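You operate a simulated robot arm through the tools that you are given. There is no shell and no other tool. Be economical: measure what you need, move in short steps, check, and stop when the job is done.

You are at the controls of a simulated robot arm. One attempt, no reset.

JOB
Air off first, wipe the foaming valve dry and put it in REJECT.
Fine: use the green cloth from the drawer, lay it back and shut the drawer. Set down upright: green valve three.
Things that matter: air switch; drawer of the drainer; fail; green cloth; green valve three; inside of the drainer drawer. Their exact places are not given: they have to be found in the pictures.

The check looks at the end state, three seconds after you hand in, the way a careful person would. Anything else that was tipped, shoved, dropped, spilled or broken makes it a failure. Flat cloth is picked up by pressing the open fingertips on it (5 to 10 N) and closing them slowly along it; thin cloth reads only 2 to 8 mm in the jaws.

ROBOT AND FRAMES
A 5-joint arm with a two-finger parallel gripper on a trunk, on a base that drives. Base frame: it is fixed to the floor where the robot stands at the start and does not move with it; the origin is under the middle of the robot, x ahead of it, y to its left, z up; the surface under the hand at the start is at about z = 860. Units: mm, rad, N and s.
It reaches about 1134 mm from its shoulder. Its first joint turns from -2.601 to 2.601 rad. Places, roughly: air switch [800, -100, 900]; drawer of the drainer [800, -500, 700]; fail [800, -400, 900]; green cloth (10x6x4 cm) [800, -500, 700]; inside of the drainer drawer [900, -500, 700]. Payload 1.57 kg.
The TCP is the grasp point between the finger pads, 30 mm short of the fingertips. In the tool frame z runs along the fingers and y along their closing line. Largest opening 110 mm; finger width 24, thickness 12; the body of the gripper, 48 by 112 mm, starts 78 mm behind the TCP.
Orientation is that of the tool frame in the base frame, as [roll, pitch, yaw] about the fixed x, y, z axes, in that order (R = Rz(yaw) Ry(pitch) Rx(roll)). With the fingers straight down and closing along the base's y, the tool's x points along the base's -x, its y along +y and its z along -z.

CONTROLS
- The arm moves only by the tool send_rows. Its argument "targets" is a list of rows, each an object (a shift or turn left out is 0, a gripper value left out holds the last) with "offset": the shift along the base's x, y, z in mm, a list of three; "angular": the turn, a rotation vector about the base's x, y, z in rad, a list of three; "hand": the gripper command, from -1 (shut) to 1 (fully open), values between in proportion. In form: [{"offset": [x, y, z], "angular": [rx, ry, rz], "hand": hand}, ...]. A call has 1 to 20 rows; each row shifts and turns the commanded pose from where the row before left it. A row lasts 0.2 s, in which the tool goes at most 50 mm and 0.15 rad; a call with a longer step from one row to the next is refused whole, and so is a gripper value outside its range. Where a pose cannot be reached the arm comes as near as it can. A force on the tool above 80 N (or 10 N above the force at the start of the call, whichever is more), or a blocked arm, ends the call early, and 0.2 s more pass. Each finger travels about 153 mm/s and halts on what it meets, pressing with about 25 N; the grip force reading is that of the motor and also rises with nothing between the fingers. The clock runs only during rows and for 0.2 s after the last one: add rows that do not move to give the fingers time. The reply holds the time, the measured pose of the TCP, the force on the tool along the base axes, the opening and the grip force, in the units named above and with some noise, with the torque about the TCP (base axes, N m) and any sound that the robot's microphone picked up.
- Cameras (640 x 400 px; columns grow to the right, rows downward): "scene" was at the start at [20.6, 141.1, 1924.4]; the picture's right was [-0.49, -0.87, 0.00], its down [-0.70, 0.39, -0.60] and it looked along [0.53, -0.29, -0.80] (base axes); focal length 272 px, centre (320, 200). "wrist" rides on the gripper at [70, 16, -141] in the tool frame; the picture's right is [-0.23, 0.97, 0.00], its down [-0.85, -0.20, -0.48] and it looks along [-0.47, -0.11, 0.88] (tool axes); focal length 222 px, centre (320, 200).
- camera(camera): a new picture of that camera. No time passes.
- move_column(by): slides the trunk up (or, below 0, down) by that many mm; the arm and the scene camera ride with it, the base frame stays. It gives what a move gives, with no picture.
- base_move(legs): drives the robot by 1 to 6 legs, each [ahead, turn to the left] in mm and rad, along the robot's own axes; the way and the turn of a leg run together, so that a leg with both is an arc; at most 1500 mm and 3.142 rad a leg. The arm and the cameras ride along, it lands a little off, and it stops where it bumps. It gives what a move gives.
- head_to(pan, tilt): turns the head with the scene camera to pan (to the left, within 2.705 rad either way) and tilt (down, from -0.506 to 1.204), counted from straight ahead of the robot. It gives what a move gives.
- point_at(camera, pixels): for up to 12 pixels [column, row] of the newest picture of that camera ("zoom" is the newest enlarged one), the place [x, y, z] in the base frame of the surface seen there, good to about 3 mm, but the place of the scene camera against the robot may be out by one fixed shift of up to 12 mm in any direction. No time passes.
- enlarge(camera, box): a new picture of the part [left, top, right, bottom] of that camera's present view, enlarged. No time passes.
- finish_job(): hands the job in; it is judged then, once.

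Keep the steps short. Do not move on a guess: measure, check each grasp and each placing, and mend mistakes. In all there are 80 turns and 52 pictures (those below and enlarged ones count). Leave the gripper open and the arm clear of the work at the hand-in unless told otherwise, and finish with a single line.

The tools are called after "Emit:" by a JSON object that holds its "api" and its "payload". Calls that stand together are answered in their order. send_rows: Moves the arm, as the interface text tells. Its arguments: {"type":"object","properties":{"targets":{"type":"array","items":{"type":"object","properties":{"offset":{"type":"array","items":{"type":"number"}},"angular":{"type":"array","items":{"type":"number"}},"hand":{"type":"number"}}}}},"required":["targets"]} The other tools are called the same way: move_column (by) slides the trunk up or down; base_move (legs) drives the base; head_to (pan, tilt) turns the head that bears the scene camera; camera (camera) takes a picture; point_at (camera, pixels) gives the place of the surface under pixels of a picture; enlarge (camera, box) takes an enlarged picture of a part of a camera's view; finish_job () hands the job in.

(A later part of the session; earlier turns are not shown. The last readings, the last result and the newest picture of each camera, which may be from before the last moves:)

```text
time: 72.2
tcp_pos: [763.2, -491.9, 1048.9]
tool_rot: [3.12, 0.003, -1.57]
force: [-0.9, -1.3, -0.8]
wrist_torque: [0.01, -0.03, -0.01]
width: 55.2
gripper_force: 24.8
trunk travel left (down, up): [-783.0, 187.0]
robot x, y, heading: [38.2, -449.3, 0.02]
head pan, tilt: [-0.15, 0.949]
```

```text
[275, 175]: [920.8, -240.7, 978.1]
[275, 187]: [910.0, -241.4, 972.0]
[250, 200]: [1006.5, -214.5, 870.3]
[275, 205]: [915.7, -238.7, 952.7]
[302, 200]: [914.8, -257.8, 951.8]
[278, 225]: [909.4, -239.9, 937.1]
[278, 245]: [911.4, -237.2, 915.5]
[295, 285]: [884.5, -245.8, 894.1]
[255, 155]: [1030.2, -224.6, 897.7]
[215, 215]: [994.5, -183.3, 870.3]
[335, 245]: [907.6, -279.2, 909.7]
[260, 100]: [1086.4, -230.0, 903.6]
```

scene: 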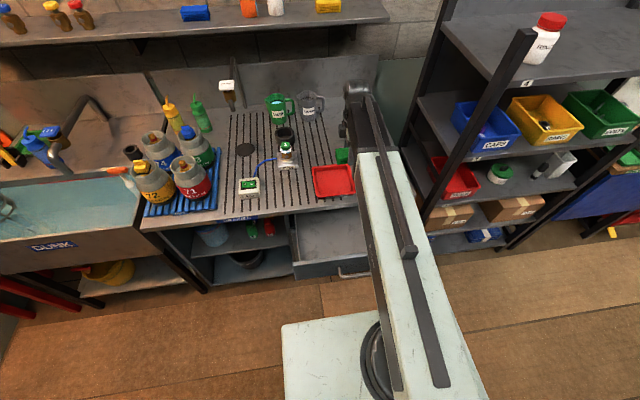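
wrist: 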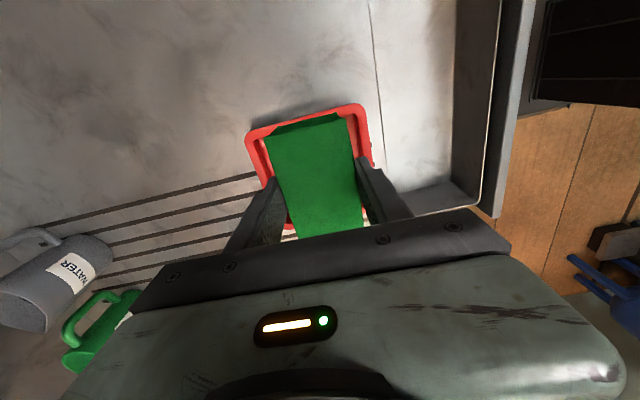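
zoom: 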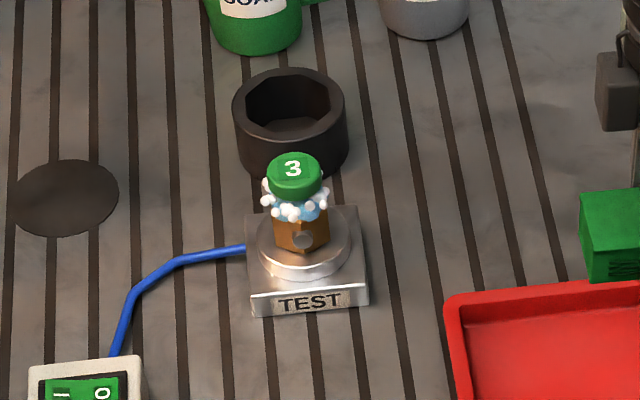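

Valve centre is about (927,-254), cap top 978, foam at z 930–955. I'll bring the cloth to its -y side with about 60 mm of gap, at x 927, staying high.

Emit:
{"api": "send_rows", "payload": {"targets": [{"offset": [40, 26, 0]}, {"offset": [41, 26, 0]}, {"offset": [41, 26, 0]}, {"offset": [40, 26, 0]}, {}]}}

Emit:
{"api": "camera", "payload": {"camera": "wrist"}}

```text
time: 73.4
tcp_pos: [926.2, -386.2, 1049.3]
tool_rot: [3.123, 0.002, -1.572]
force: [0.4, 0.3, -0.7]
wrist_torque: [-0.03, -0.03, 0.02]
width: 54.9
gripper_force: 24.4
trunk travel left (down, up): [-783.0, 187.0]
robot x, y, heading: [42.0, -451.0, 0.02]
head pan, tilt: [-0.15, 0.949]
```

```text
21 pictures are left
```

wrist: 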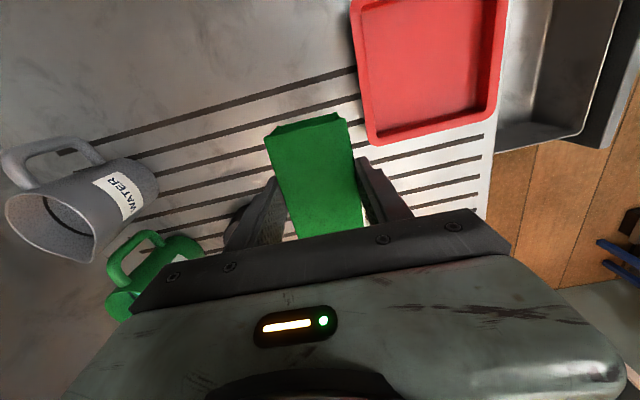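

The cloth hides the valve from here, so I'll rely on measured places and the force reading. I'll take tray points from this picture, then lower 86.

Emit:
{"api": "point_at", "payload": {"camera": "wrist", "pixels": [[370, 10], [385, 125], [480, 112], [495, 10], [430, 60], [365, 60], [495, 95], [375, 142]]}}

Emit:
{"api": "move_column", "payload": {"by": -86}}

```text
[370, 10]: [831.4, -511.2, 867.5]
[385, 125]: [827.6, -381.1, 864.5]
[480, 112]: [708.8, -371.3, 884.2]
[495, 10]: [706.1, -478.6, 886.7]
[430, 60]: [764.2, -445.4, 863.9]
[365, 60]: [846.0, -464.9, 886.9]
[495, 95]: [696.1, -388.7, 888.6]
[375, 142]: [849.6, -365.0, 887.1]
```

```text
time: 74.6
tcp_pos: [925.7, -389.3, 964.4]
tool_rot: [3.123, 0.004, -1.574]
force: [-0.5, 0.6, 0.2]
wrist_torque: [0.01, 0.0, -0.01]
width: 55.1
gripper_force: 25.0
trunk travel left (down, up): [-697.0, 273.0]
robot x, y, heading: [39.9, -449.0, 0.02]
head pan, tilt: [-0.15, 0.949]
```

The tray floor is at z 864 with its centre about (772,-442). Now I'll bring the cloth to about 8 mm from the foam.

Emit:
{"api": "send_rows", "payload": {"targets": [{"offset": [0, 30, 0]}, {"offset": [0, 30, 0]}, {}]}}

Emit:
{"api": "enlarge", "payload": {"camera": "scene", "box": [255, 115, 345, 185]}}

```text
time: 75.4
tcp_pos: [926.1, -326.8, 963.9]
tool_rot: [3.122, 0.001, -1.571]
force: [0.2, -0.3, -0.7]
wrist_torque: [-0.04, 0.01, 0.01]
width: 55.2
gripper_force: 24.9
trunk travel left (down, up): [-697.0, 273.0]
robot x, y, heading: [39.2, -449.3, 0.017]
head pan, tilt: [-0.15, 0.949]
```

```text
5.71 times, centred on (300, 150) of scene
```

zoom: 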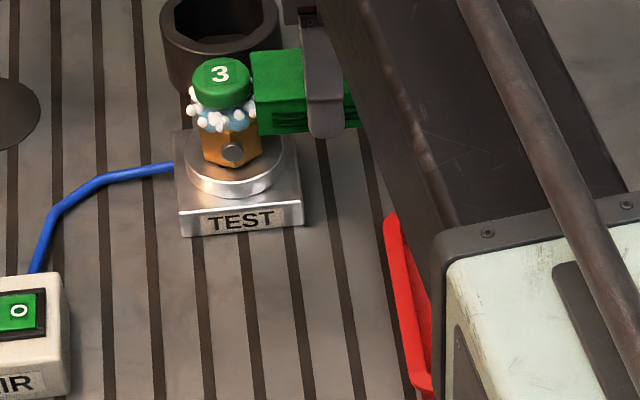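

The cloth is nearly touching the foam at the right height. I'll press in 6 mm gently and stroke along x, ready to stop on force.

Emit:
{"api": "send_rows", "payload": {"targets": [{"offset": [0, 3, 0]}, {"offset": [0, 3, 0]}, {}]}}

```text
time: 76.2
tcp_pos: [924.7, -321.3, 963.5]
tool_rot: [3.123, 0.003, -1.573]
force: [0.4, -2.4, 0.6]
wrist_torque: [-0.03, 0.02, 0.04]
width: 55.0
gripper_force: 25.0
trunk travel left (down, up): [-697.0, 273.0]
robot x, y, heading: [40.7, -447.3, 0.012]
head pan, tilt: [-0.15, 0.949]
```

Contact at about 2.4 N. Now I'll stroke to and fro along x at this depth.

Emit:
{"api": "send_rows", "payload": {"targets": [{"offset": [-8, 1, 0]}, {"offset": [-8, 0, 0]}, {"offset": [-6, 0, 0]}, {"offset": [8, 0, 0]}, {"offset": [8, 0, 0]}, {"offset": [8, 0, 0]}, {"offset": [8, 0, 0]}, {"offset": [8, 0, 0]}, {"offset": [-8, 0, 0]}, {"offset": [-10, 0, 0]}, {}]}}

Emit:
{"api": "enlarge", "payload": {"camera": "scene", "box": [255, 115, 345, 185]}}

```text
time: 78.6
tcp_pos: [924.0, -320.3, 962.7]
tool_rot: [3.122, 0.003, -1.572]
force: [1.2, -0.3, 0.0]
wrist_torque: [0.01, -0.02, 0.0]
width: 55.2
gripper_force: 25.2
trunk travel left (down, up): [-697.0, 273.0]
robot x, y, heading: [36.3, -448.1, 0.019]
head pan, tilt: [-0.15, 0.949]
```

```text
5.71 times, centred on (300, 150) of scene
```

zoom: 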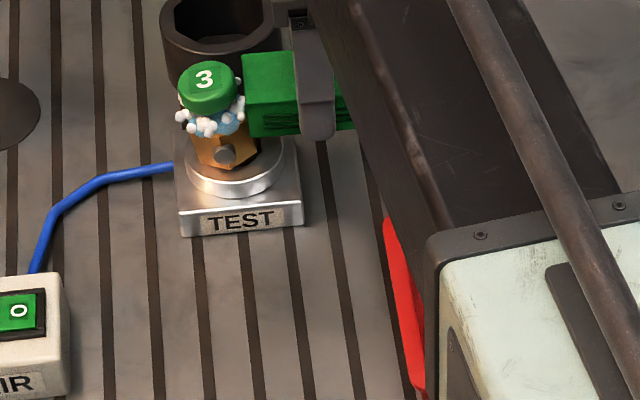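

The valve shifted and may be leaning, so it's only loosely seated. I'll back off along -y and look.

Emit:
{"api": "send_rows", "payload": {"targets": [{"offset": [0, -5, 0]}, {"offset": [0, -30, 0]}, {"offset": [0, -40, 0]}, {}]}}

Emit:
{"api": "enlarge", "payload": {"camera": "scene", "box": [260, 120, 320, 170]}}

Emit:
{"api": "point_at", "payload": {"camera": "zoom", "pixels": [[260, 80], [225, 110], [250, 145], [300, 130], [265, 185], [230, 185], [300, 185], [260, 245], [330, 210], [240, 60], [285, 75], [215, 140]]}}

```text
time: 79.6
tcp_pos: [925.5, -396.2, 963.6]
tool_rot: [3.121, 0.003, -1.571]
force: [0.0, 0.8, 0.0]
wrist_torque: [0.01, -0.03, 0.0]
width: 55.0
gripper_force: 24.8
trunk travel left (down, up): [-697.0, 273.0]
robot x, y, heading: [41.9, -447.8, 0.014]
head pan, tilt: [-0.15, 0.949]
```

```text
8.00 times, centred on (290, 145) of scene
```

zoom: 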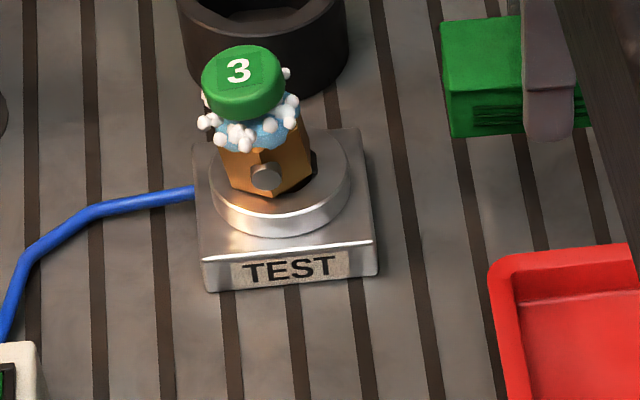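

```text
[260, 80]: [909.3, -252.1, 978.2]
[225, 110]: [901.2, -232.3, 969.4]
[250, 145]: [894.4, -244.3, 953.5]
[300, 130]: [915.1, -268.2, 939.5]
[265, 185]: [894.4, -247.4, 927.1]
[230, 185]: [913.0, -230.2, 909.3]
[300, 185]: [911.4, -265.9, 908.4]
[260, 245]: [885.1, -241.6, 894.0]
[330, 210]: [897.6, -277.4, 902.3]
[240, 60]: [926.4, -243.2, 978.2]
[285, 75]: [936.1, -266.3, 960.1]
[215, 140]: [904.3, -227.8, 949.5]
```

The valve leans in its socket toward -x/+y, and the foam is still there. Pressing flat from above with the cloth should push the high edge down and right it, and it lets me rub without tipping. I'll rise, go over the cap, and come down to just above it.

Emit:
{"api": "move_column", "payload": {"by": 90}}

Emit:
{"api": "send_rows", "payload": {"targets": [{"offset": [-1, 36, 0]}, {"offset": [-1, 36, 0]}, {"offset": [-1, 36, 0]}, {"offset": [0, 34, 0]}, {}]}}

Emit:
{"api": "move_column", "payload": {"by": -30}}

Emit:
{"api": "enlarge", "payload": {"camera": "scene", "box": [250, 100, 330, 170]}}

```text
time: 80.9
tcp_pos: [926.0, -395.7, 1053.4]
tool_rot: [3.123, 0.001, -1.571]
force: [0.1, 0.5, 0.3]
wrist_torque: [0.01, 0.0, -0.01]
width: 55.1
gripper_force: 24.4
trunk travel left (down, up): [-787.0, 183.0]
robot x, y, heading: [36.9, -452.3, 0.019]
head pan, tilt: [-0.15, 0.949]
```

```text
time: 82.1
tcp_pos: [923.1, -252.9, 1053.4]
tool_rot: [3.122, 0.002, -1.573]
force: [0.5, 0.5, 0.3]
wrist_torque: [0.01, 0.01, -0.01]
width: 55.1
gripper_force: 25.1
trunk travel left (down, up): [-787.0, 183.0]
robot x, y, heading: [41.4, -452.2, 0.02]
head pan, tilt: [-0.15, 0.949]
```

```text
time: 82.8
tcp_pos: [922.3, -252.9, 1022.7]
tool_rot: [3.121, 0.004, -1.572]
force: [-0.1, -0.5, -0.6]
wrist_torque: [-0.01, -0.01, 0.01]
width: 55.3
gripper_force: 24.5
trunk travel left (down, up): [-757.0, 213.0]
robot x, y, heading: [42.6, -453.9, 0.017]
head pan, tilt: [-0.15, 0.949]
```

```text
5.71 times, centred on (290, 135) of scene
```

zoom: 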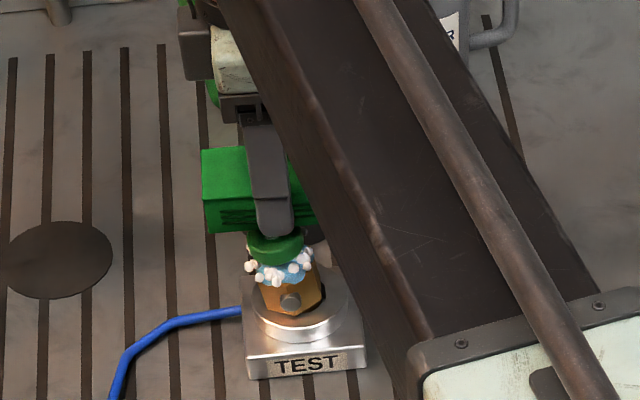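

The cloth is just above the cap. I'll lower in small steps.

Emit:
{"api": "move_column", "payload": {"by": -3}}

Emit:
{"api": "move_column", "payload": {"by": -2}}

```text
time: 83.3
tcp_pos: [924.0, -253.7, 1020.1]
tool_rot: [3.123, 0.004, -1.572]
force: [-0.2, -0.4, -0.5]
wrist_torque: [-0.01, 0.02, 0.01]
width: 55.3
gripper_force: 25.5
trunk travel left (down, up): [-754.0, 216.0]
robot x, y, heading: [37.8, -450.3, 0.015]
head pan, tilt: [-0.15, 0.949]
```

```text
time: 83.9
tcp_pos: [923.1, -251.8, 1018.4]
tool_rot: [3.122, 0.003, -1.571]
force: [-0.5, 0.3, -0.7]
wrist_torque: [0.02, -0.03, 0.02]
width: 55.0
gripper_force: 24.6
trunk travel left (down, up): [-752.0, 218.0]
robot x, y, heading: [39.2, -450.7, 0.02]
head pan, tilt: [-0.15, 0.949]
```

Emit:
{"api": "move_column", "payload": {"by": -2}}

Emit:
{"api": "move_column", "payload": {"by": -1.5}}

```text
time: 84.4
tcp_pos: [923.1, -252.6, 1016.0]
tool_rot: [3.121, 0.004, -1.574]
force: [-0.1, 0.4, -0.8]
wrist_torque: [-0.01, -0.03, -0.01]
width: 55.2
gripper_force: 24.7
trunk travel left (down, up): [-750.0, 220.0]
robot x, y, heading: [44.4, -450.7, 0.019]
head pan, tilt: [-0.15, 0.949]
```

```text
time: 84.9
tcp_pos: [923.7, -253.0, 1014.1]
tool_rot: [3.122, 0.003, -1.574]
force: [0.8, 0.4, 0.1]
wrist_torque: [-0.01, -0.04, 0.02]
width: 55.1
gripper_force: 25.2
trunk travel left (down, up): [-748.0, 222.0]
robot x, y, heading: [38.3, -448.4, 0.018]
head pan, tilt: [-0.15, 0.949]
```

No contact yet. Continuing down.

Emit:
{"api": "move_column", "payload": {"by": -2}}

Emit:
{"api": "move_column", "payload": {"by": -2}}

Emit:
{"api": "enlarge", "payload": {"camera": "scene", "box": [265, 115, 310, 155]}}

```text
time: 85.4
tcp_pos: [923.1, -252.8, 1012.4]
tool_rot: [3.123, 0.005, -1.572]
force: [-0.6, -1.1, 0.1]
wrist_torque: [0.02, -0.03, 0.01]
width: 55.0
gripper_force: 25.0
trunk travel left (down, up): [-746.0, 224.0]
robot x, y, heading: [40.6, -450.6, 0.013]
head pan, tilt: [-0.15, 0.949]
```

```text
time: 85.9
tcp_pos: [923.3, -252.3, 1010.3]
tool_rot: [3.121, 0.004, -1.571]
force: [0.2, 0.0, -0.6]
wrist_torque: [-0.02, 0.0, -0.01]
width: 55.0
gripper_force: 24.6
trunk travel left (down, up): [-744.0, 226.0]
robot x, y, heading: [42.0, -451.3, 0.017]
head pan, tilt: [-0.15, 0.949]
```

```text
10.00 times, centred on (288, 135) of scene
```

zoom: 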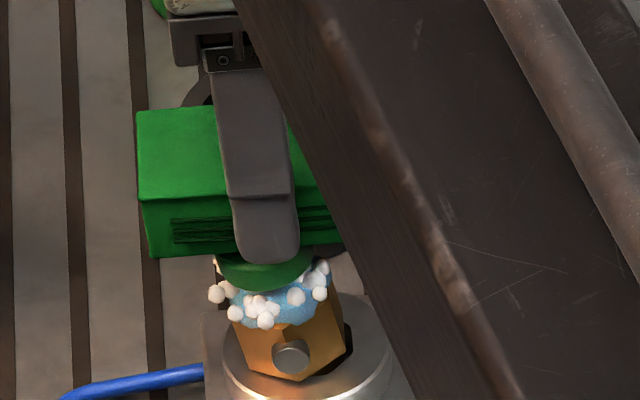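

The scene camera may read high, so the cap top may really be near 968. I'll go down more.

Emit:
{"api": "move_column", "payload": {"by": -2}}

Emit:
{"api": "move_column", "payload": {"by": -2}}

Emit:
{"api": "move_column", "payload": {"by": -1}}

```text
time: 86.5
tcp_pos: [923.4, -253.2, 1009.2]
tool_rot: [3.123, 0.002, -1.571]
force: [-0.4, 0.0, -1.1]
wrist_torque: [0.03, 0.0, 0.0]
width: 55.3
gripper_force: 25.1
trunk travel left (down, up): [-742.0, 228.0]
robot x, y, heading: [40.2, -450.0, 0.019]
head pan, tilt: [-0.15, 0.949]
```

```text
time: 87.0
tcp_pos: [924.0, -252.2, 1007.0]
tool_rot: [3.122, 0.002, -1.571]
force: [-0.3, -0.5, -0.2]
wrist_torque: [-0.02, -0.01, -0.03]
width: 55.1
gripper_force: 24.8
trunk travel left (down, up): [-740.0, 230.0]
robot x, y, heading: [42.1, -451.4, 0.016]
head pan, tilt: [-0.15, 0.949]
```

```text
time: 87.5
tcp_pos: [923.3, -253.5, 1006.1]
tool_rot: [3.124, 0.001, -1.571]
force: [1.1, -1.0, 4.6]
wrist_torque: [-0.07, -0.06, 0.0]
width: 55.0
gripper_force: 25.3
trunk travel left (down, up): [-739.0, 231.0]
robot x, y, heading: [39.8, -453.2, 0.016]
head pan, tilt: [-0.15, 0.949]
```

Contact at TCP 1006, 4.6 N. One more mm to press it down, then I'll check its posture.

Emit:
{"api": "move_column", "payload": {"by": -1}}

Emit:
{"api": "enlarge", "payload": {"camera": "scene", "box": [265, 115, 310, 155]}}

```text
time: 88.0
tcp_pos: [922.4, -254.1, 1004.4]
tool_rot: [3.124, 0.005, -1.573]
force: [2.7, -3.4, 12.3]
wrist_torque: [-0.22, -0.22, 0.02]
width: 55.1
gripper_force: 24.5
trunk travel left (down, up): [-738.0, 232.0]
robot x, y, heading: [37.7, -451.0, 0.015]
head pan, tilt: [-0.15, 0.949]
```

```text
10.00 times, centred on (288, 135) of scene
```

zoom: 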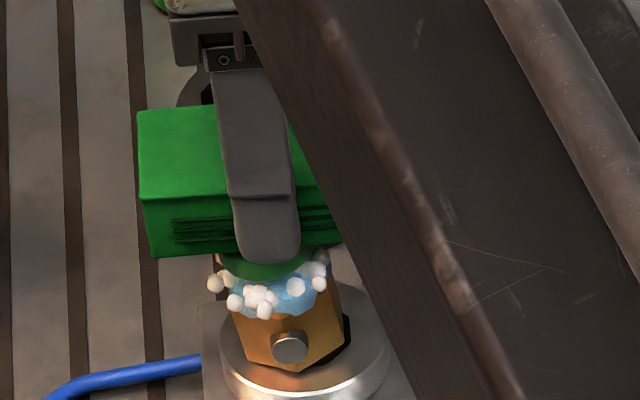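

The reaction (+x, -y) shows the valve wants to right itself toward +x/-y. I'll drag the cloth gently that way to bring it upright.

Emit:
{"api": "send_rows", "payload": {"targets": [{"offset": [3, -3, 0]}, {"offset": [3, -3, 0]}, {"offset": [3, -3, 0]}, {}]}}

Emit:
{"api": "enlarge", "payload": {"camera": "scene", "box": [265, 115, 310, 155]}}

```text
time: 89.0
tcp_pos: [931.3, -259.9, 1005.7]
tool_rot: [3.122, 0.003, -1.57]
force: [0.6, -0.8, -1.1]
wrist_torque: [0.03, 0.02, 0.01]
width: 55.2
gripper_force: 25.3
trunk travel left (down, up): [-738.0, 232.0]
robot x, y, heading: [41.8, -453.1, 0.014]
head pan, tilt: [-0.15, 0.949]
```

```text
10.00 times, centred on (288, 135) of scene
```

zoom: 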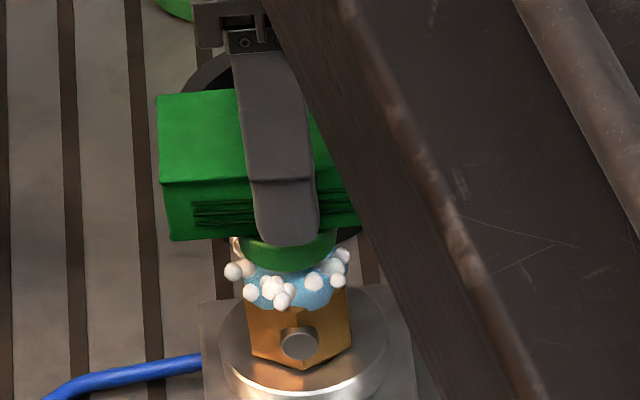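

The valve is upright and seated again, though still foaming. I'll lower to light contact and twist the cloth on top, which gives no sideways push.

Emit:
{"api": "move_column", "payload": {"by": -1.5}}

Emit:
{"api": "move_column", "payload": {"by": -1}}

```text
time: 89.5
tcp_pos: [932.3, -260.3, 1003.7]
tool_rot: [3.123, 0.004, -1.571]
force: [-0.7, -0.3, -0.7]
wrist_torque: [0.01, 0.04, -0.02]
width: 55.0
gripper_force: 24.8
trunk travel left (down, up): [-737.0, 233.0]
robot x, y, heading: [40.4, -452.5, 0.018]
head pan, tilt: [-0.15, 0.949]
```

```text
time: 90.0
tcp_pos: [931.9, -261.2, 1002.4]
tool_rot: [3.122, 0.005, -1.571]
force: [1.0, 0.3, 2.8]
wrist_torque: [0.03, -0.06, -0.02]
width: 55.2
gripper_force: 25.4
trunk travel left (down, up): [-736.0, 234.0]
robot x, y, heading: [38.5, -449.4, 0.012]
head pan, tilt: [-0.15, 0.949]
```

Touching at 2.8 N. I'll press 0.5 mm more, then twist to and fro.

Emit:
{"api": "move_column", "payload": {"by": -0.5}}

Emit:
{"api": "send_rows", "payload": {"targets": [{"angular": [0, 0, 0.12]}, {"angular": [0, 0, 0.12]}, {"angular": [0, 0, 0.12]}, {"angular": [0, 0, 0.12]}, {"angular": [0, 0, -0.12]}, {"angular": [0, 0, -0.12]}, {"angular": [0, 0, -0.12]}, {"angular": [0, 0, -0.12]}, {"angular": [0, 0, -0.12]}, {"angular": [0, 0, -0.12]}, {"angular": [0, 0, -0.12]}, {"angular": [0, 0, -0.12]}, {"angular": [0, 0, 0.12]}, {"angular": [0, 0, 0.12]}, {"angular": [0, 0, 0.12]}, {"angular": [0, 0, 0.12]}, {}]}}

Emit:
{"api": "enlarge", "payload": {"camera": "scene", "box": [265, 115, 310, 155]}}

```text
time: 90.5
tcp_pos: [931.1, -260.9, 1002.1]
tool_rot: [3.121, 0.003, -1.571]
force: [1.3, -0.3, 7.9]
wrist_torque: [0.05, -0.16, -0.02]
width: 55.2
gripper_force: 25.0
trunk travel left (down, up): [-735.0, 235.0]
robot x, y, heading: [42.1, -453.4, 0.016]
head pan, tilt: [-0.15, 0.949]
```

```text
time: 94.1
tcp_pos: [932.6, -261.0, 1002.5]
tool_rot: [3.12, 0.003, -1.572]
force: [-0.3, -0.8, 5.6]
wrist_torque: [-0.06, -0.01, 0.0]
width: 54.8
gripper_force: 24.9
trunk travel left (down, up): [-735.0, 235.0]
robot x, y, heading: [39.8, -447.1, 0.018]
head pan, tilt: [-0.15, 0.949]
```

```text
10.00 times, centred on (288, 135) of scene
```

zoom: 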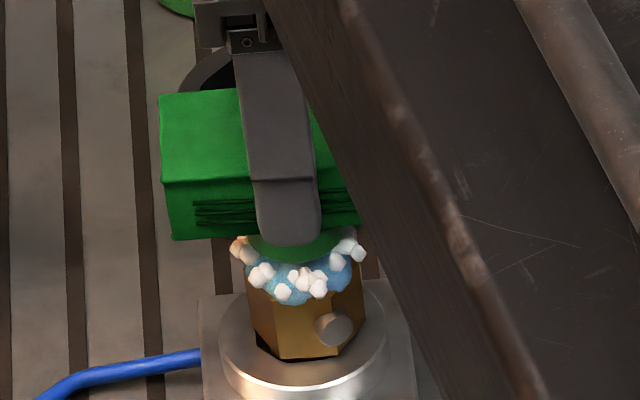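

The cap turned with the cloth, and the foam remains. Pushing low is safer: a cloth face covering the brown body and the foam can't tip the valve. I'll lift off, go back to the -y side, and lower so the cloth spans about z 904–940.

Emit:
{"api": "move_column", "payload": {"by": 40}}

Emit:
{"api": "send_rows", "payload": {"targets": [{"offset": [-6, -45, 0]}, {"offset": [-5, -45, 0]}, {}]}}

Emit:
{"api": "move_column", "payload": {"by": -101}}

Emit:
{"api": "enlarge", "payload": {"camera": "scene", "box": [265, 120, 325, 165]}}

```text
time: 94.9
tcp_pos: [932.8, -261.1, 1042.7]
tool_rot: [3.122, 0.002, -1.57]
force: [-0.7, 0.4, -0.8]
wrist_torque: [0.02, 0.0, 0.01]
width: 54.9
gripper_force: 25.7
trunk travel left (down, up): [-775.0, 195.0]
robot x, y, heading: [41.7, -450.3, 0.02]
head pan, tilt: [-0.15, 0.949]
```

```text
time: 95.7
tcp_pos: [920.8, -352.4, 1041.9]
tool_rot: [3.121, 0.001, -1.57]
force: [-0.4, 0.4, -0.4]
wrist_torque: [0.0, 0.02, 0.0]
width: 55.2
gripper_force: 25.1
trunk travel left (down, up): [-775.0, 195.0]
robot x, y, heading: [36.1, -450.7, 0.016]
head pan, tilt: [-0.15, 0.949]
```

```text
time: 97.1
tcp_pos: [920.6, -352.2, 941.8]
tool_rot: [3.122, 0.004, -1.57]
force: [0.0, 0.4, 0.1]
wrist_torque: [0.0, -0.02, -0.05]
width: 55.1
gripper_force: 24.7
trunk travel left (down, up): [-674.0, 296.0]
robot x, y, heading: [36.6, -452.5, 0.019]
head pan, tilt: [-0.15, 0.949]
```

```text
8.89 times, centred on (295, 142) of scene
```

zoom: 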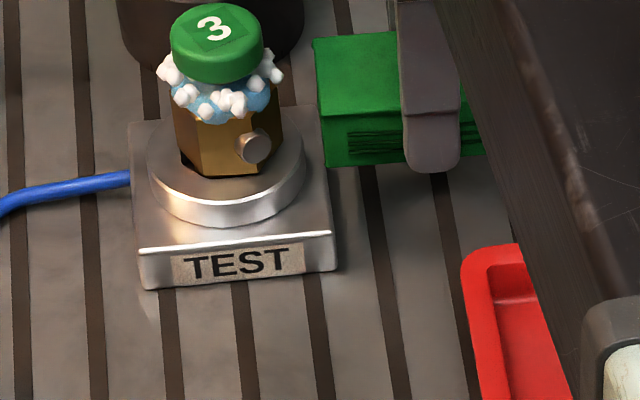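

The valve stands upright, and its foam looks a bit thinner than before. I'll approach until contact.

Emit:
{"api": "send_rows", "payload": {"targets": [{"offset": [0, 12, 0]}, {"offset": [0, 10, 0]}, {"offset": [0, 3, 0]}, {}]}}

```text
time: 98.1
tcp_pos: [921.0, -326.7, 940.9]
tool_rot: [3.123, 0.004, -1.57]
force: [0.1, -1.5, -1.4]
wrist_torque: [0.02, 0.02, 0.01]
width: 55.0
gripper_force: 25.5
trunk travel left (down, up): [-674.0, 296.0]
robot x, y, heading: [40.6, -449.6, 0.019]
head pan, tilt: [-0.15, 0.949]
```

Maybe a light touch. I'll advance 3 mm more.

Emit:
{"api": "send_rows", "payload": {"targets": [{"offset": [0, 2, 0]}, {"offset": [0, 2, 0]}, {}]}}

```text
time: 98.9
tcp_pos: [920.1, -326.0, 940.4]
tool_rot: [3.124, -0.001, -1.572]
force: [-3.7, -15.8, 3.5]
wrist_torque: [-0.35, 0.12, 0.16]
width: 55.1
gripper_force: 25.4
trunk travel left (down, up): [-674.0, 296.0]
robot x, y, heading: [37.9, -454.0, 0.015]
head pan, tilt: [-0.15, 0.949]
```

Solid contact at 16 N, so the socket holds it now. I'll ease 1 mm and stroke along x.

Emit:
{"api": "send_rows", "payload": {"targets": [{"offset": [0, -1.5, 0]}, {"offset": [5, 0, 0]}, {"offset": [5, 0, 0]}, {"offset": [5, 0, 0]}, {"offset": [-5, 0, 0]}, {"offset": [-5, 0, 0]}, {"offset": [-5, 0, 0]}, {"offset": [-5, 0, 0]}, {"offset": [-5, 0, 0]}, {"offset": [-5, 0, 0]}, {"offset": [5, 0, 0]}, {"offset": [5, 0, 0]}, {"offset": [5, 0, 0]}, {}]}}

Emit:
{"api": "enlarge", "payload": {"camera": "scene", "box": [265, 120, 325, 165]}}

```text
time: 101.9
tcp_pos: [921.5, -325.8, 940.6]
tool_rot: [3.121, 0.004, -1.571]
force: [-0.9, -3.2, -0.2]
wrist_torque: [-0.09, 0.02, 0.01]
width: 55.3
gripper_force: 24.6
trunk travel left (down, up): [-674.0, 296.0]
robot x, y, heading: [36.7, -449.6, 0.023]
head pan, tilt: [-0.15, 0.949]
```

```text
8.89 times, centred on (295, 142) of scene
```

zoom: 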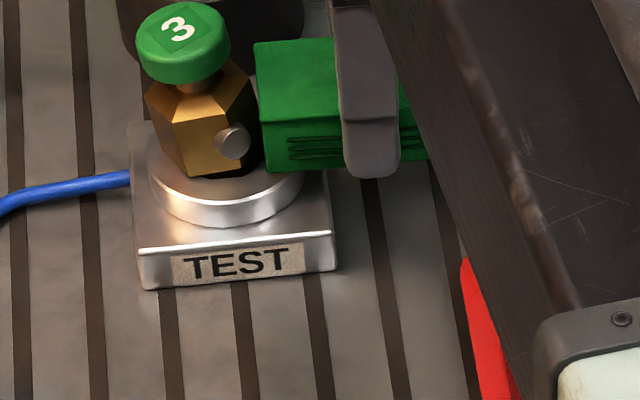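

The foam is gone. The valve leans a little, so I'll back off slowly along -y and look.

Emit:
{"api": "send_rows", "payload": {"targets": [{"offset": [0, -2, 0]}, {"offset": [0, -3, 0]}, {"offset": [0, -10, 0]}, {"offset": [0, -30, 0]}, {"offset": [0, -30, 0]}, {}]}}

Emit:
{"api": "enlarge", "payload": {"camera": "scene", "box": [265, 120, 325, 165]}}

Emit:
{"api": "point_at", "payload": {"camera": "zoom", "pixels": [[178, 22], [190, 70], [195, 85], [195, 150], [230, 140]]}}

```text
time: 103.3
tcp_pos: [921.4, -400.0, 941.7]
tool_rot: [3.123, 0.005, -1.571]
force: [0.7, -0.4, -1.1]
wrist_torque: [0.04, -0.04, -0.01]
width: 54.8
gripper_force: 25.1
trunk travel left (down, up): [-674.0, 296.0]
robot x, y, heading: [42.3, -448.1, 0.016]
head pan, tilt: [-0.15, 0.949]
```

```text
8.89 times, centred on (295, 142) of scene
```

zoom: 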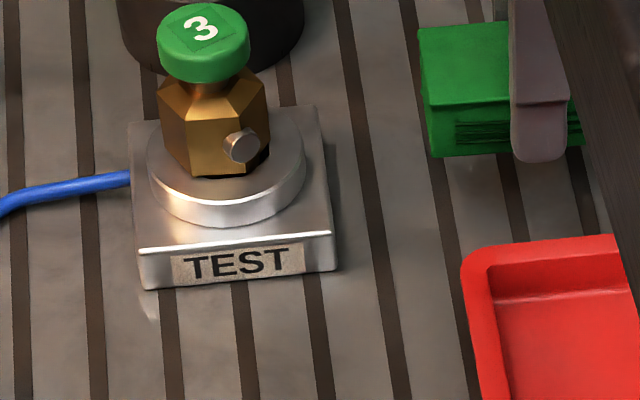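

```text
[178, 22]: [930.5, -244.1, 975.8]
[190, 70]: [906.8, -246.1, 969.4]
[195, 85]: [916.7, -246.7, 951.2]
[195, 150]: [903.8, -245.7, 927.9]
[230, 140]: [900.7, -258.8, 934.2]
```

The valve is dry and standing. Now I'll take the cloth back: raise, retract over the tray, and reverse to the drawer position.

Emit:
{"api": "move_column", "payload": {"by": 108}}

Emit:
{"api": "send_rows", "payload": {"targets": [{"offset": [-40, -23, 0]}, {"offset": [-40, -23, 0]}, {"offset": [-40, -23, 0]}, {"offset": [-38, -23, 0]}, {}]}}

Emit:
{"api": "base_move", "payload": {"legs": [[-189, 0]]}}

Emit:
{"api": "camera", "payload": {"camera": "wrist"}}

```text
time: 104.7
tcp_pos: [922.3, -399.7, 1048.8]
tool_rot: [3.121, 0.001, -1.569]
force: [0.0, 0.3, -0.4]
wrist_torque: [-0.02, -0.03, -0.02]
width: 54.9
gripper_force: 24.9
trunk travel left (down, up): [-782.0, 188.0]
robot x, y, heading: [39.5, -448.9, 0.018]
head pan, tilt: [-0.15, 0.949]
```

```text
time: 105.9
tcp_pos: [761.5, -492.0, 1049.5]
tool_rot: [3.122, 0.004, -1.571]
force: [0.3, -0.4, -1.0]
wrist_torque: [-0.04, -0.02, -0.01]
width: 55.2
gripper_force: 24.5
trunk travel left (down, up): [-782.0, 188.0]
robot x, y, heading: [38.5, -455.1, 0.018]
head pan, tilt: [-0.15, 0.949]
```

```text
time: 107.4
tcp_pos: [570.9, -494.0, 1049.5]
tool_rot: [3.122, 0.001, -1.57]
force: [-0.3, 0.2, -0.3]
wrist_torque: [0.0, 0.01, -0.04]
width: 55.0
gripper_force: 24.9
trunk travel left (down, up): [-782.0, 188.0]
robot x, y, heading: [-150.2, -455.5, 0.019]
head pan, tilt: [-0.15, 0.949]
```

```text
9 pictures are left
```

wrist: 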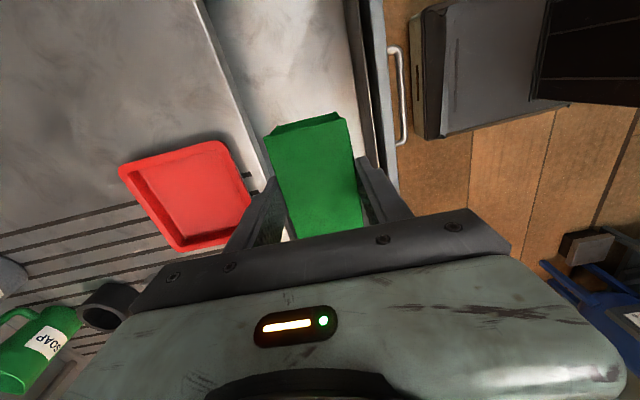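

It is over the drawer, in the same place as before. I'll lower until the cloth rests on the drawer floor (TCP about 730).

Emit:
{"api": "move_column", "payload": {"by": -317}}

Emit:
{"api": "move_column", "payload": {"by": -2.5}}

```text
time: 110.6
tcp_pos: [571.8, -494.1, 731.7]
tool_rot: [3.121, 0.0, -1.57]
force: [0.4, 0.3, -1.2]
wrist_torque: [-0.03, -0.01, 0.06]
width: 55.1
gripper_force: 24.6
trunk travel left (down, up): [-465.0, 505.0]
robot x, y, heading: [-152.0, -452.6, 0.013]
head pan, tilt: [-0.15, 0.949]
```

```text
time: 111.1
tcp_pos: [570.7, -495.4, 730.3]
tool_rot: [3.122, 0.002, -1.571]
force: [-0.5, -0.1, 4.9]
wrist_torque: [0.23, -0.16, -0.04]
width: 55.2
gripper_force: 25.2
trunk travel left (down, up): [-463.0, 507.0]
robot x, y, heading: [-149.2, -455.0, 0.021]
head pan, tilt: [-0.15, 0.949]
```

The cloth rests on the drawer floor (4.9 N). I'll release it and rise 190.

Emit:
{"api": "send_rows", "payload": {"targets": [{"hand": 0.1}, {"hand": 0.3}, {"hand": 0.6}, {"hand": 1}, {"hand": 1}]}}

Emit:
{"api": "move_column", "payload": {"by": 320}}

Emit:
{"api": "camera", "payload": {"camera": "wrist"}}

```text
time: 112.3
tcp_pos: [570.1, -493.3, 729.8]
tool_rot: [3.122, 0.002, -1.571]
force: [0.4, -0.8, -0.1]
wrist_torque: [0.02, 0.0, -0.04]
width: 109.6
gripper_force: 0.0
trunk travel left (down, up): [-463.0, 507.0]
robot x, y, heading: [-149.3, -458.9, 0.012]
head pan, tilt: [-0.15, 0.949]
```

```text
time: 115.5
tcp_pos: [571.6, -494.8, 1050.1]
tool_rot: [3.122, 0.001, -1.572]
force: [0.6, 0.8, -0.1]
wrist_torque: [-0.04, 0.01, 0.0]
width: 110.2
gripper_force: 0.1
trunk travel left (down, up): [-783.0, 187.0]
robot x, y, heading: [-149.9, -455.1, 0.016]
head pan, tilt: [-0.15, 0.949]
```

```text
8 pictures are left
```

wrist: 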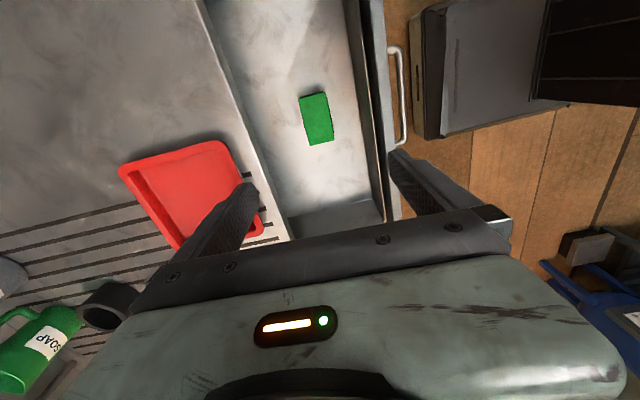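

The cloth is laid back in the drawer. To shut it I'll push the handle bar with closed, upright fingers. First I'll retract, spin back 90°, close the fingers, and reverse so they sit in front of the handle.

Emit:
{"api": "send_rows", "payload": {"targets": [{"offset": [-12, 0, 0], "angular": [0, 0, -0.1428], "hand": -1}, {"offset": [-12, 0, 0], "angular": [0, 0, -0.1428]}, {"offset": [-12, 0, 0], "angular": [0, 0, -0.1428]}, {"offset": [-12, 0, 0], "angular": [0, 0, -0.1428]}, {"offset": [-12, 0, 0], "angular": [0, 0, -0.1428]}, {"offset": [-12, 0, 0], "angular": [0, 0, -0.1428]}, {"offset": [-12, 0, 0], "angular": [0, 0, -0.1428]}, {"offset": [-12, 0, 0], "angular": [0, 0, -0.1428]}, {"offset": [-12, 0, 0], "angular": [0, 0, -0.1428]}, {"offset": [-10, 0, 0], "angular": [0, 0, -0.1428]}, {"angular": [0, 0, -0.1428]}, {}]}}

Emit:
{"api": "base_move", "payload": {"legs": [[-110, 0]]}}

```text
time: 118.1
tcp_pos: [452.9, -494.5, 1049.1]
tool_rot: [3.121, 0.004, 3.141]
force: [0.4, 0.7, 0.0]
wrist_torque: [0.03, 0.0, 0.01]
width: 0.1
gripper_force: 21.1
trunk travel left (down, up): [-783.0, 187.0]
robot x, y, heading: [-148.9, -454.6, 0.015]
head pan, tilt: [-0.15, 0.949]
```

```text
time: 119.3
tcp_pos: [339.9, -494.5, 1048.6]
tool_rot: [3.122, 0.003, -3.14]
force: [-0.1, 0.3, -0.3]
wrist_torque: [0.0, -0.01, 0.03]
width: 0.0
gripper_force: 21.6
trunk travel left (down, up): [-783.0, 187.0]
robot x, y, heading: [-261.1, -453.7, 0.02]
head pan, tilt: [-0.15, 0.949]
```

Finger front is at x 352 and the bar about 409. I'll lower to TCP 765 and push forward.

Emit:
{"api": "move_column", "payload": {"by": -284}}

Emit:
{"api": "base_move", "payload": {"legs": [[150, 0], [120, 0]]}}

Emit:
{"api": "camera", "payload": {"camera": "wrist"}}

Emit:
{"api": "point_at", "payload": {"camera": "wrist", "pixels": [[260, 130], [380, 130], [260, 200], [380, 200], [320, 100]]}}

```text
time: 122.1
tcp_pos: [339.5, -496.7, 764.9]
tool_rot: [3.124, 0.003, -3.139]
force: [0.1, 0.0, 0.5]
wrist_torque: [0.0, 0.03, -0.02]
width: 0.0
gripper_force: 21.4
trunk travel left (down, up): [-499.0, 471.0]
robot x, y, heading: [-260.7, -457.2, 0.018]
head pan, tilt: [-0.15, 0.949]
```

```text
time: 124.3
tcp_pos: [607.7, -488.8, 766.4]
tool_rot: [3.122, 0.004, -3.137]
force: [-1.0, 0.3, 0.6]
wrist_torque: [0.04, -0.01, 0.01]
width: 0.0
gripper_force: 21.3
trunk travel left (down, up): [-499.0, 471.0]
robot x, y, heading: [5.5, -452.3, 0.012]
head pan, tilt: [-0.15, 0.949]
```

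```text
7 pictures are left
```

wrist: 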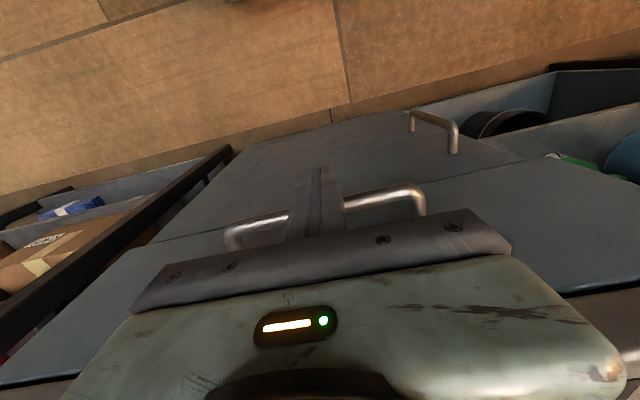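

```text
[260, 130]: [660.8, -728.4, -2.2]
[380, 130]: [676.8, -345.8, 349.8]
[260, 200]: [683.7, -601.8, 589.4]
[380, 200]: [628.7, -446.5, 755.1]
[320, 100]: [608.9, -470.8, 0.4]
```

The drawer is about 15 mm from shut. I'll push the rest with the arm and watch the force.

Emit:
{"api": "send_rows", "payload": {"targets": [{"offset": [5, 0, 0]}, {"offset": [5, 0, 0]}, {"offset": [4, 0, 0]}, {}]}}

```text
time: 125.3
tcp_pos: [622.4, -487.8, 765.6]
tool_rot: [3.123, 0.001, -3.135]
force: [0.4, 0.5, 0.5]
wrist_torque: [0.02, 0.0, -0.02]
width: 0.0
gripper_force: 21.1
trunk travel left (down, up): [-499.0, 471.0]
robot x, y, heading: [10.1, -451.4, 0.015]
head pan, tilt: [-0.15, 0.949]
```

Emit:
{"api": "send_rows", "payload": {"targets": [{"offset": [3, 0, 0]}, {"offset": [3, 0, 0]}, {}]}}

```text
time: 126.3
tcp_pos: [621.3, -487.8, 766.6]
tool_rot: [3.123, -0.012, -3.135]
force: [-19.7, 0.2, -6.3]
wrist_torque: [-0.06, -1.56, 0.3]
width: 0.0
gripper_force: 21.7
trunk travel left (down, up): [-499.0, 471.0]
robot x, y, heading: [6.8, -451.9, 0.022]
head pan, tilt: [-0.15, 0.949]
stopped in row 3: the force on the tool passed its limit at 82 N (the readings are from after the stop); the commanded pose is now the measured one
```

The drawer is shut against its stop. I'll back off, raise, and drive forward 90 to reach the valve.

Emit:
{"api": "send_rows", "payload": {"targets": [{"offset": [-8, 0, 0]}, {"offset": [-15, 0, 0]}, {}]}}

Emit:
{"api": "move_column", "payload": {"by": 290}}

Emit:
{"api": "base_move", "payload": {"legs": [[90, 0]]}}

Emit:
{"api": "send_rows", "payload": {"targets": [{"offset": [20, 40, 0], "hand": 1}, {"offset": [20, 40, 0]}, {"offset": [20, 40, 0]}, {"offset": [15, 40, 0]}, {"offset": [15, 40, 0]}, {"offset": [15, 25, 0]}, {}]}}

Emit:
{"api": "camera", "payload": {"camera": "wrist"}}

```text
time: 127.1
tcp_pos: [599.2, -487.6, 765.9]
tool_rot: [3.123, -0.009, -3.135]
force: [1.6, -0.5, 0.0]
wrist_torque: [0.01, 0.01, 0.0]
width: 0.0
gripper_force: 21.0
trunk travel left (down, up): [-499.0, 471.0]
robot x, y, heading: [2.9, -452.4, 0.02]
head pan, tilt: [-0.15, 0.949]
```

```text
time: 130.0
tcp_pos: [599.9, -488.8, 1056.1]
tool_rot: [3.123, -0.008, -3.136]
force: [0.0, -1.0, -0.2]
wrist_torque: [0.0, 0.02, 0.0]
width: 0.0
gripper_force: 21.3
trunk travel left (down, up): [-789.0, 181.0]
robot x, y, heading: [3.7, -452.1, 0.021]
head pan, tilt: [-0.15, 0.949]
```

```text
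time: 131.1
tcp_pos: [691.5, -486.4, 1054.9]
tool_rot: [3.122, -0.01, -3.137]
force: [0.3, 0.4, -0.4]
wrist_torque: [-0.03, 0.02, -0.01]
width: 0.1
gripper_force: 21.1
trunk travel left (down, up): [-789.0, 181.0]
robot x, y, heading: [91.4, -455.0, 0.019]
head pan, tilt: [-0.15, 0.949]
```

```text
time: 132.7
tcp_pos: [796.8, -260.3, 1055.2]
tool_rot: [3.122, -0.008, -3.137]
force: [-0.4, 0.0, 0.3]
wrist_torque: [0.02, -0.02, 0.01]
width: 110.1
gripper_force: 0.0
trunk travel left (down, up): [-789.0, 181.0]
robot x, y, heading: [96.7, -446.4, 0.016]
head pan, tilt: [-0.15, 0.949]
```

```text
6 pictures are left
```

wrist: 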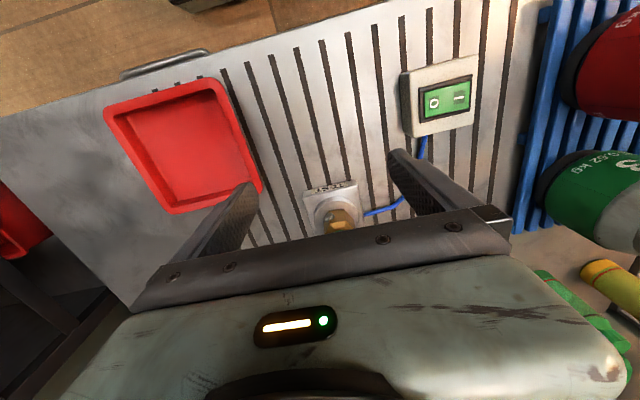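

The drawer is shut in this view. I'll measure the valve body, its disc and the tray.

Emit:
{"api": "point_at", "payload": {"camera": "wrist", "pixels": [[333, 212], [345, 212], [340, 222], [328, 222], [352, 220], [318, 215], [356, 206], [325, 190], [180, 140], [120, 125], [235, 150], [170, 200]]}}

```text
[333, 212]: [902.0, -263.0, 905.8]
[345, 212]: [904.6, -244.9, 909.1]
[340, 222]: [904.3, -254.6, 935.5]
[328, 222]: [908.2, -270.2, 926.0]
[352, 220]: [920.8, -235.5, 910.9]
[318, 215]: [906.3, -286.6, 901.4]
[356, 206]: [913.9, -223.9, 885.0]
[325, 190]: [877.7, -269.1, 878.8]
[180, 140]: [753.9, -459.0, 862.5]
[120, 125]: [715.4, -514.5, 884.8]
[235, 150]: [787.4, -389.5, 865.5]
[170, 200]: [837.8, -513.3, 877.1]
```

The valve centre is about (921,-254). I'll move over it, then lower to TCP 966 so the pads span the cap.

Emit:
{"api": "send_rows", "payload": {"targets": [{"offset": [42, 2, 0]}, {"offset": [42, 2, 0]}, {"offset": [40, 2, 0]}, {}]}}

Emit:
{"api": "move_column", "payload": {"by": -90}}

Emit:
{"api": "enlarge", "payload": {"camera": "scene", "box": [235, 130, 335, 220]}}

```text
time: 133.7
tcp_pos: [921.2, -256.3, 1054.5]
tool_rot: [3.121, -0.01, -3.136]
force: [-0.5, 0.3, 0.0]
wrist_torque: [0.01, -0.03, 0.01]
width: 110.2
gripper_force: 0.0
trunk travel left (down, up): [-789.0, 181.0]
robot x, y, heading: [97.1, -453.5, 0.017]
head pan, tilt: [-0.15, 0.949]
```

```text
time: 135.0
tcp_pos: [921.2, -255.6, 965.5]
tool_rot: [3.122, -0.007, -3.136]
force: [0.5, -0.2, 1.0]
wrist_torque: [0.02, 0.0, 0.04]
width: 109.9
gripper_force: 0.1
trunk travel left (down, up): [-699.0, 271.0]
robot x, y, heading: [97.4, -446.4, 0.02]
head pan, tilt: [-0.15, 0.949]
```

```text
4.44 times, centred on (285, 175) of scene
```

zoom: 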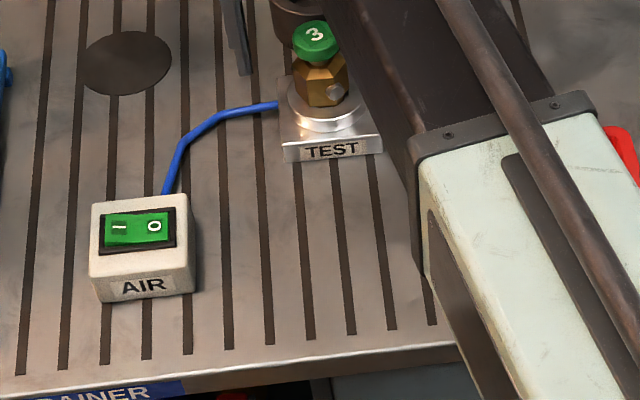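

The switch shows O pressed, and the valve is between the fingers. Closing slowly.

Emit:
{"api": "send_rows", "payload": {"targets": [{"hand": 0.4}, {"hand": 0.1}, {"hand": -0.1}, {"hand": -0.25}, {"hand": -0.4}, {"hand": -0.7}, {"hand": -1}, {"hand": -1}, {"hand": -1}]}}

```text
time: 137.0
tcp_pos: [920.2, -255.7, 965.5]
tool_rot: [3.123, -0.008, -3.139]
force: [0.1, -4.3, 0.9]
wrist_torque: [-0.29, -0.02, -0.06]
width: 43.4
gripper_force: 25.5
trunk travel left (down, up): [-699.0, 271.0]
robot x, y, heading: [95.6, -451.6, 0.019]
head pan, tilt: [-0.15, 0.949]
```

Gripped at 43 mm. I'll lift 100 and check.

Emit:
{"api": "move_column", "payload": {"by": 100}}

Emit:
{"api": "enlarge", "payload": {"camera": "scene", "box": [255, 90, 335, 160]}}

Emit:
{"api": "point_at", "payload": {"camera": "zoom", "pixels": [[300, 140], [300, 170], [300, 190], [300, 205], [300, 215], [300, 225], [300, 235], [300, 245], [300, 255]]}}

```text
time: 138.3
tcp_pos: [921.0, -255.5, 1065.6]
tool_rot: [3.123, -0.009, -3.137]
force: [-1.1, -0.2, -3.4]
wrist_torque: [0.07, 0.01, -0.05]
width: 43.1
gripper_force: 24.4
trunk travel left (down, up): [-799.0, 171.0]
robot x, y, heading: [100.4, -449.7, 0.019]
head pan, tilt: [-0.15, 0.949]
```

```text
5.71 times, centred on (295, 125) of scene
```

zoom: 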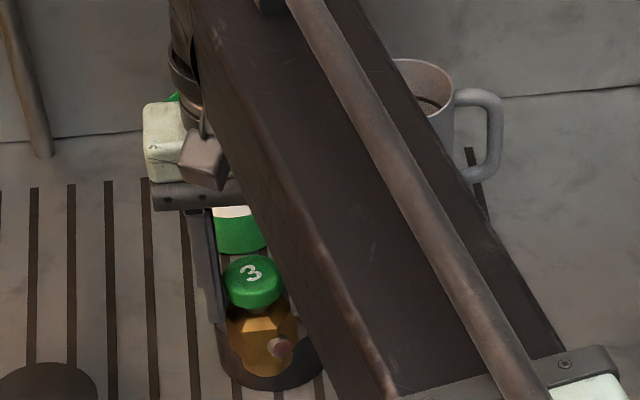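

```text
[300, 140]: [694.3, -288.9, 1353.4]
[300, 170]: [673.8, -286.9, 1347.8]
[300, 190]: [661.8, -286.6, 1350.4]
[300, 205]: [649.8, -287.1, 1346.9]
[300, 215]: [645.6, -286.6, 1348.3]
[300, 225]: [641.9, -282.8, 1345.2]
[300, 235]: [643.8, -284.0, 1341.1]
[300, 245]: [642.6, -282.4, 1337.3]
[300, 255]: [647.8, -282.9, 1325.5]
```

The valve is lifted. I'll measure its outline, including the lower end.

Emit:
{"api": "point_at", "payload": {"camera": "zoom", "pixels": [[250, 265], [250, 300], [255, 330], [260, 350], [262, 365], [264, 373], [266, 380], [280, 375], [240, 365], [270, 387]]}}

```text
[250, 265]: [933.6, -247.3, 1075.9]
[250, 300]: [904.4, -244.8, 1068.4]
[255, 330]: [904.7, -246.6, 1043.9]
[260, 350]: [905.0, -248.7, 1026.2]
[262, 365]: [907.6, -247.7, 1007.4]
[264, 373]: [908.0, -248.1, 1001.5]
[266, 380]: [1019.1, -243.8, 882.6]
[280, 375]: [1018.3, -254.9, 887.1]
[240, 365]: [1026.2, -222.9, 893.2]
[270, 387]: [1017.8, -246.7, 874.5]
```

The valve's bottom is about 75 mm below the TCP, so it will rest in the tray at about TCP 938. I'll move over the tray centre (772,-442).

Emit:
{"api": "send_rows", "payload": {"targets": [{"offset": [-25, -31, 0]}, {"offset": [-25, -31, 0]}, {"offset": [-25, -31, 0]}, {"offset": [-25, -31, 0]}, {"offset": [-25, -31, 0]}, {"offset": [-24, -31, 0]}, {}]}}

Emit:
{"api": "move_column", "payload": {"by": -115}}

Emit:
{"api": "camera", "payload": {"camera": "wrist"}}

```text
time: 139.9
tcp_pos: [772.8, -443.4, 1064.7]
tool_rot: [3.122, -0.009, -3.134]
force: [-0.2, 0.9, -2.9]
wrist_torque: [-0.01, 0.05, 0.02]
width: 42.9
gripper_force: 24.7
trunk travel left (down, up): [-799.0, 171.0]
robot x, y, heading: [92.8, -449.9, 0.014]
head pan, tilt: [-0.15, 0.949]
```

```text
time: 141.4
tcp_pos: [771.9, -441.9, 949.4]
tool_rot: [3.123, -0.01, -3.137]
force: [0.6, -0.2, -2.9]
wrist_torque: [0.0, 0.03, -0.02]
width: 43.4
gripper_force: 25.5
trunk travel left (down, up): [-684.0, 286.0]
robot x, y, heading: [98.6, -448.1, 0.02]
head pan, tilt: [-0.15, 0.949]
```

```text
3 pictures are left
```

wrist: 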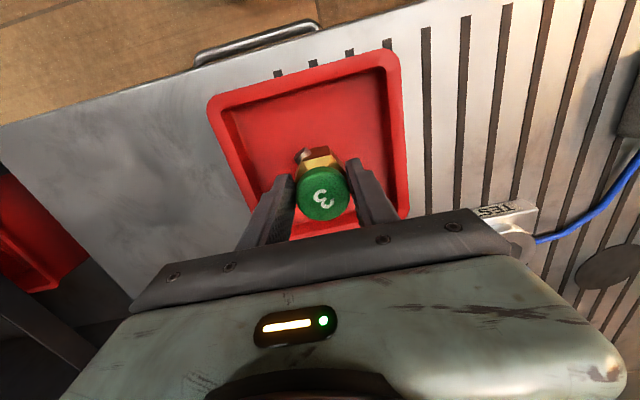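

It is held upright over the tray. Lowering in steps to contact.

Emit:
{"api": "move_column", "payload": {"by": -7}}

Emit:
{"api": "move_column", "payload": {"by": -2}}

Emit:
{"api": "move_column", "payload": {"by": -1.5}}

```text
time: 141.9
tcp_pos: [772.4, -442.9, 944.8]
tool_rot: [3.123, -0.007, -3.137]
force: [4.5, -6.8, 19.9]
wrist_torque: [-0.29, -0.36, -0.01]
width: 43.2
gripper_force: 25.0
trunk travel left (down, up): [-677.0, 293.0]
robot x, y, heading: [97.7, -450.6, 0.019]
head pan, tilt: [-0.15, 0.949]
```

```text
time: 142.4
tcp_pos: [770.3, -442.2, 942.8]
tool_rot: [3.12, -0.008, -3.136]
force: [1.3, -4.4, 19.8]
wrist_torque: [-0.2, -0.04, 0.0]
width: 43.2
gripper_force: 25.1
trunk travel left (down, up): [-675.0, 295.0]
robot x, y, heading: [98.7, -452.3, 0.018]
head pan, tilt: [-0.15, 0.949]
```

```text
time: 143.0
tcp_pos: [771.8, -442.2, 940.1]
tool_rot: [3.121, -0.009, -3.137]
force: [0.5, -2.8, 20.2]
wrist_torque: [-0.2, -0.05, 0.01]
width: 43.4
gripper_force: 25.1
trunk travel left (down, up): [-673.0, 297.0]
robot x, y, heading: [95.0, -449.9, 0.02]
head pan, tilt: [-0.15, 0.949]
```

It is on the tray floor (20 N) and has levelled itself. I'll ease up 1.5 mm and open slowly.

Emit:
{"api": "move_column", "payload": {"by": 1.5}}

Emit:
{"api": "send_rows", "payload": {"targets": [{"hand": -0.19}, {"hand": -0.15}, {"hand": -0.1}, {"hand": 0}, {"hand": 0.3}, {"hand": 0.7}, {"hand": 1}, {"hand": 1}]}}

Emit:
{"api": "camera", "payload": {"camera": "wrist"}}

Emit:
{"api": "point_at", "payload": {"camera": "wrist", "pixels": [[310, 185], [335, 182], [322, 200], [320, 215], [318, 160], [315, 170]]}}

```text
time: 143.5
tcp_pos: [772.3, -440.7, 941.2]
tool_rot: [3.122, -0.008, -3.134]
force: [0.5, -0.6, -2.6]
wrist_torque: [0.0, 0.0, -0.03]
width: 43.0
gripper_force: 24.7
trunk travel left (down, up): [-675.0, 295.0]
robot x, y, heading: [93.2, -444.4, 0.018]
head pan, tilt: [-0.15, 0.949]
```

```text
time: 145.3
tcp_pos: [772.5, -442.9, 942.3]
tool_rot: [3.123, -0.008, -3.137]
force: [0.1, 0.1, -0.4]
wrist_torque: [0.01, 0.0, -0.05]
width: 110.4
gripper_force: 0.0
trunk travel left (down, up): [-675.0, 295.0]
robot x, y, heading: [98.1, -450.2, 0.017]
head pan, tilt: [-0.15, 0.949]
```

```text
2 pictures are left
```

wrist: 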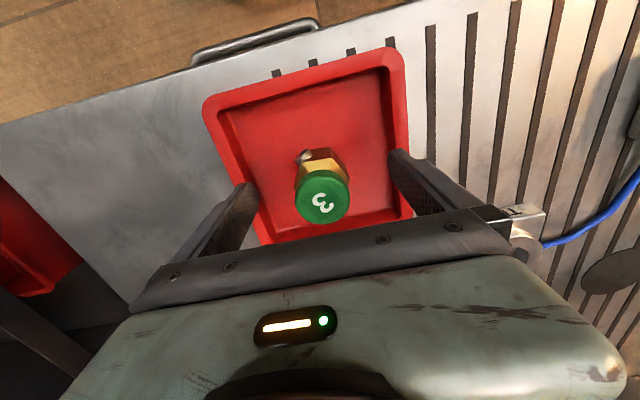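

```text
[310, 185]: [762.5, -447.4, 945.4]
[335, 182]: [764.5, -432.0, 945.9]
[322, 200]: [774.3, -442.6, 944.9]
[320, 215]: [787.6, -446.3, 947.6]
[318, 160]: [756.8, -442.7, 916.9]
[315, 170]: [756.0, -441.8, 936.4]
```

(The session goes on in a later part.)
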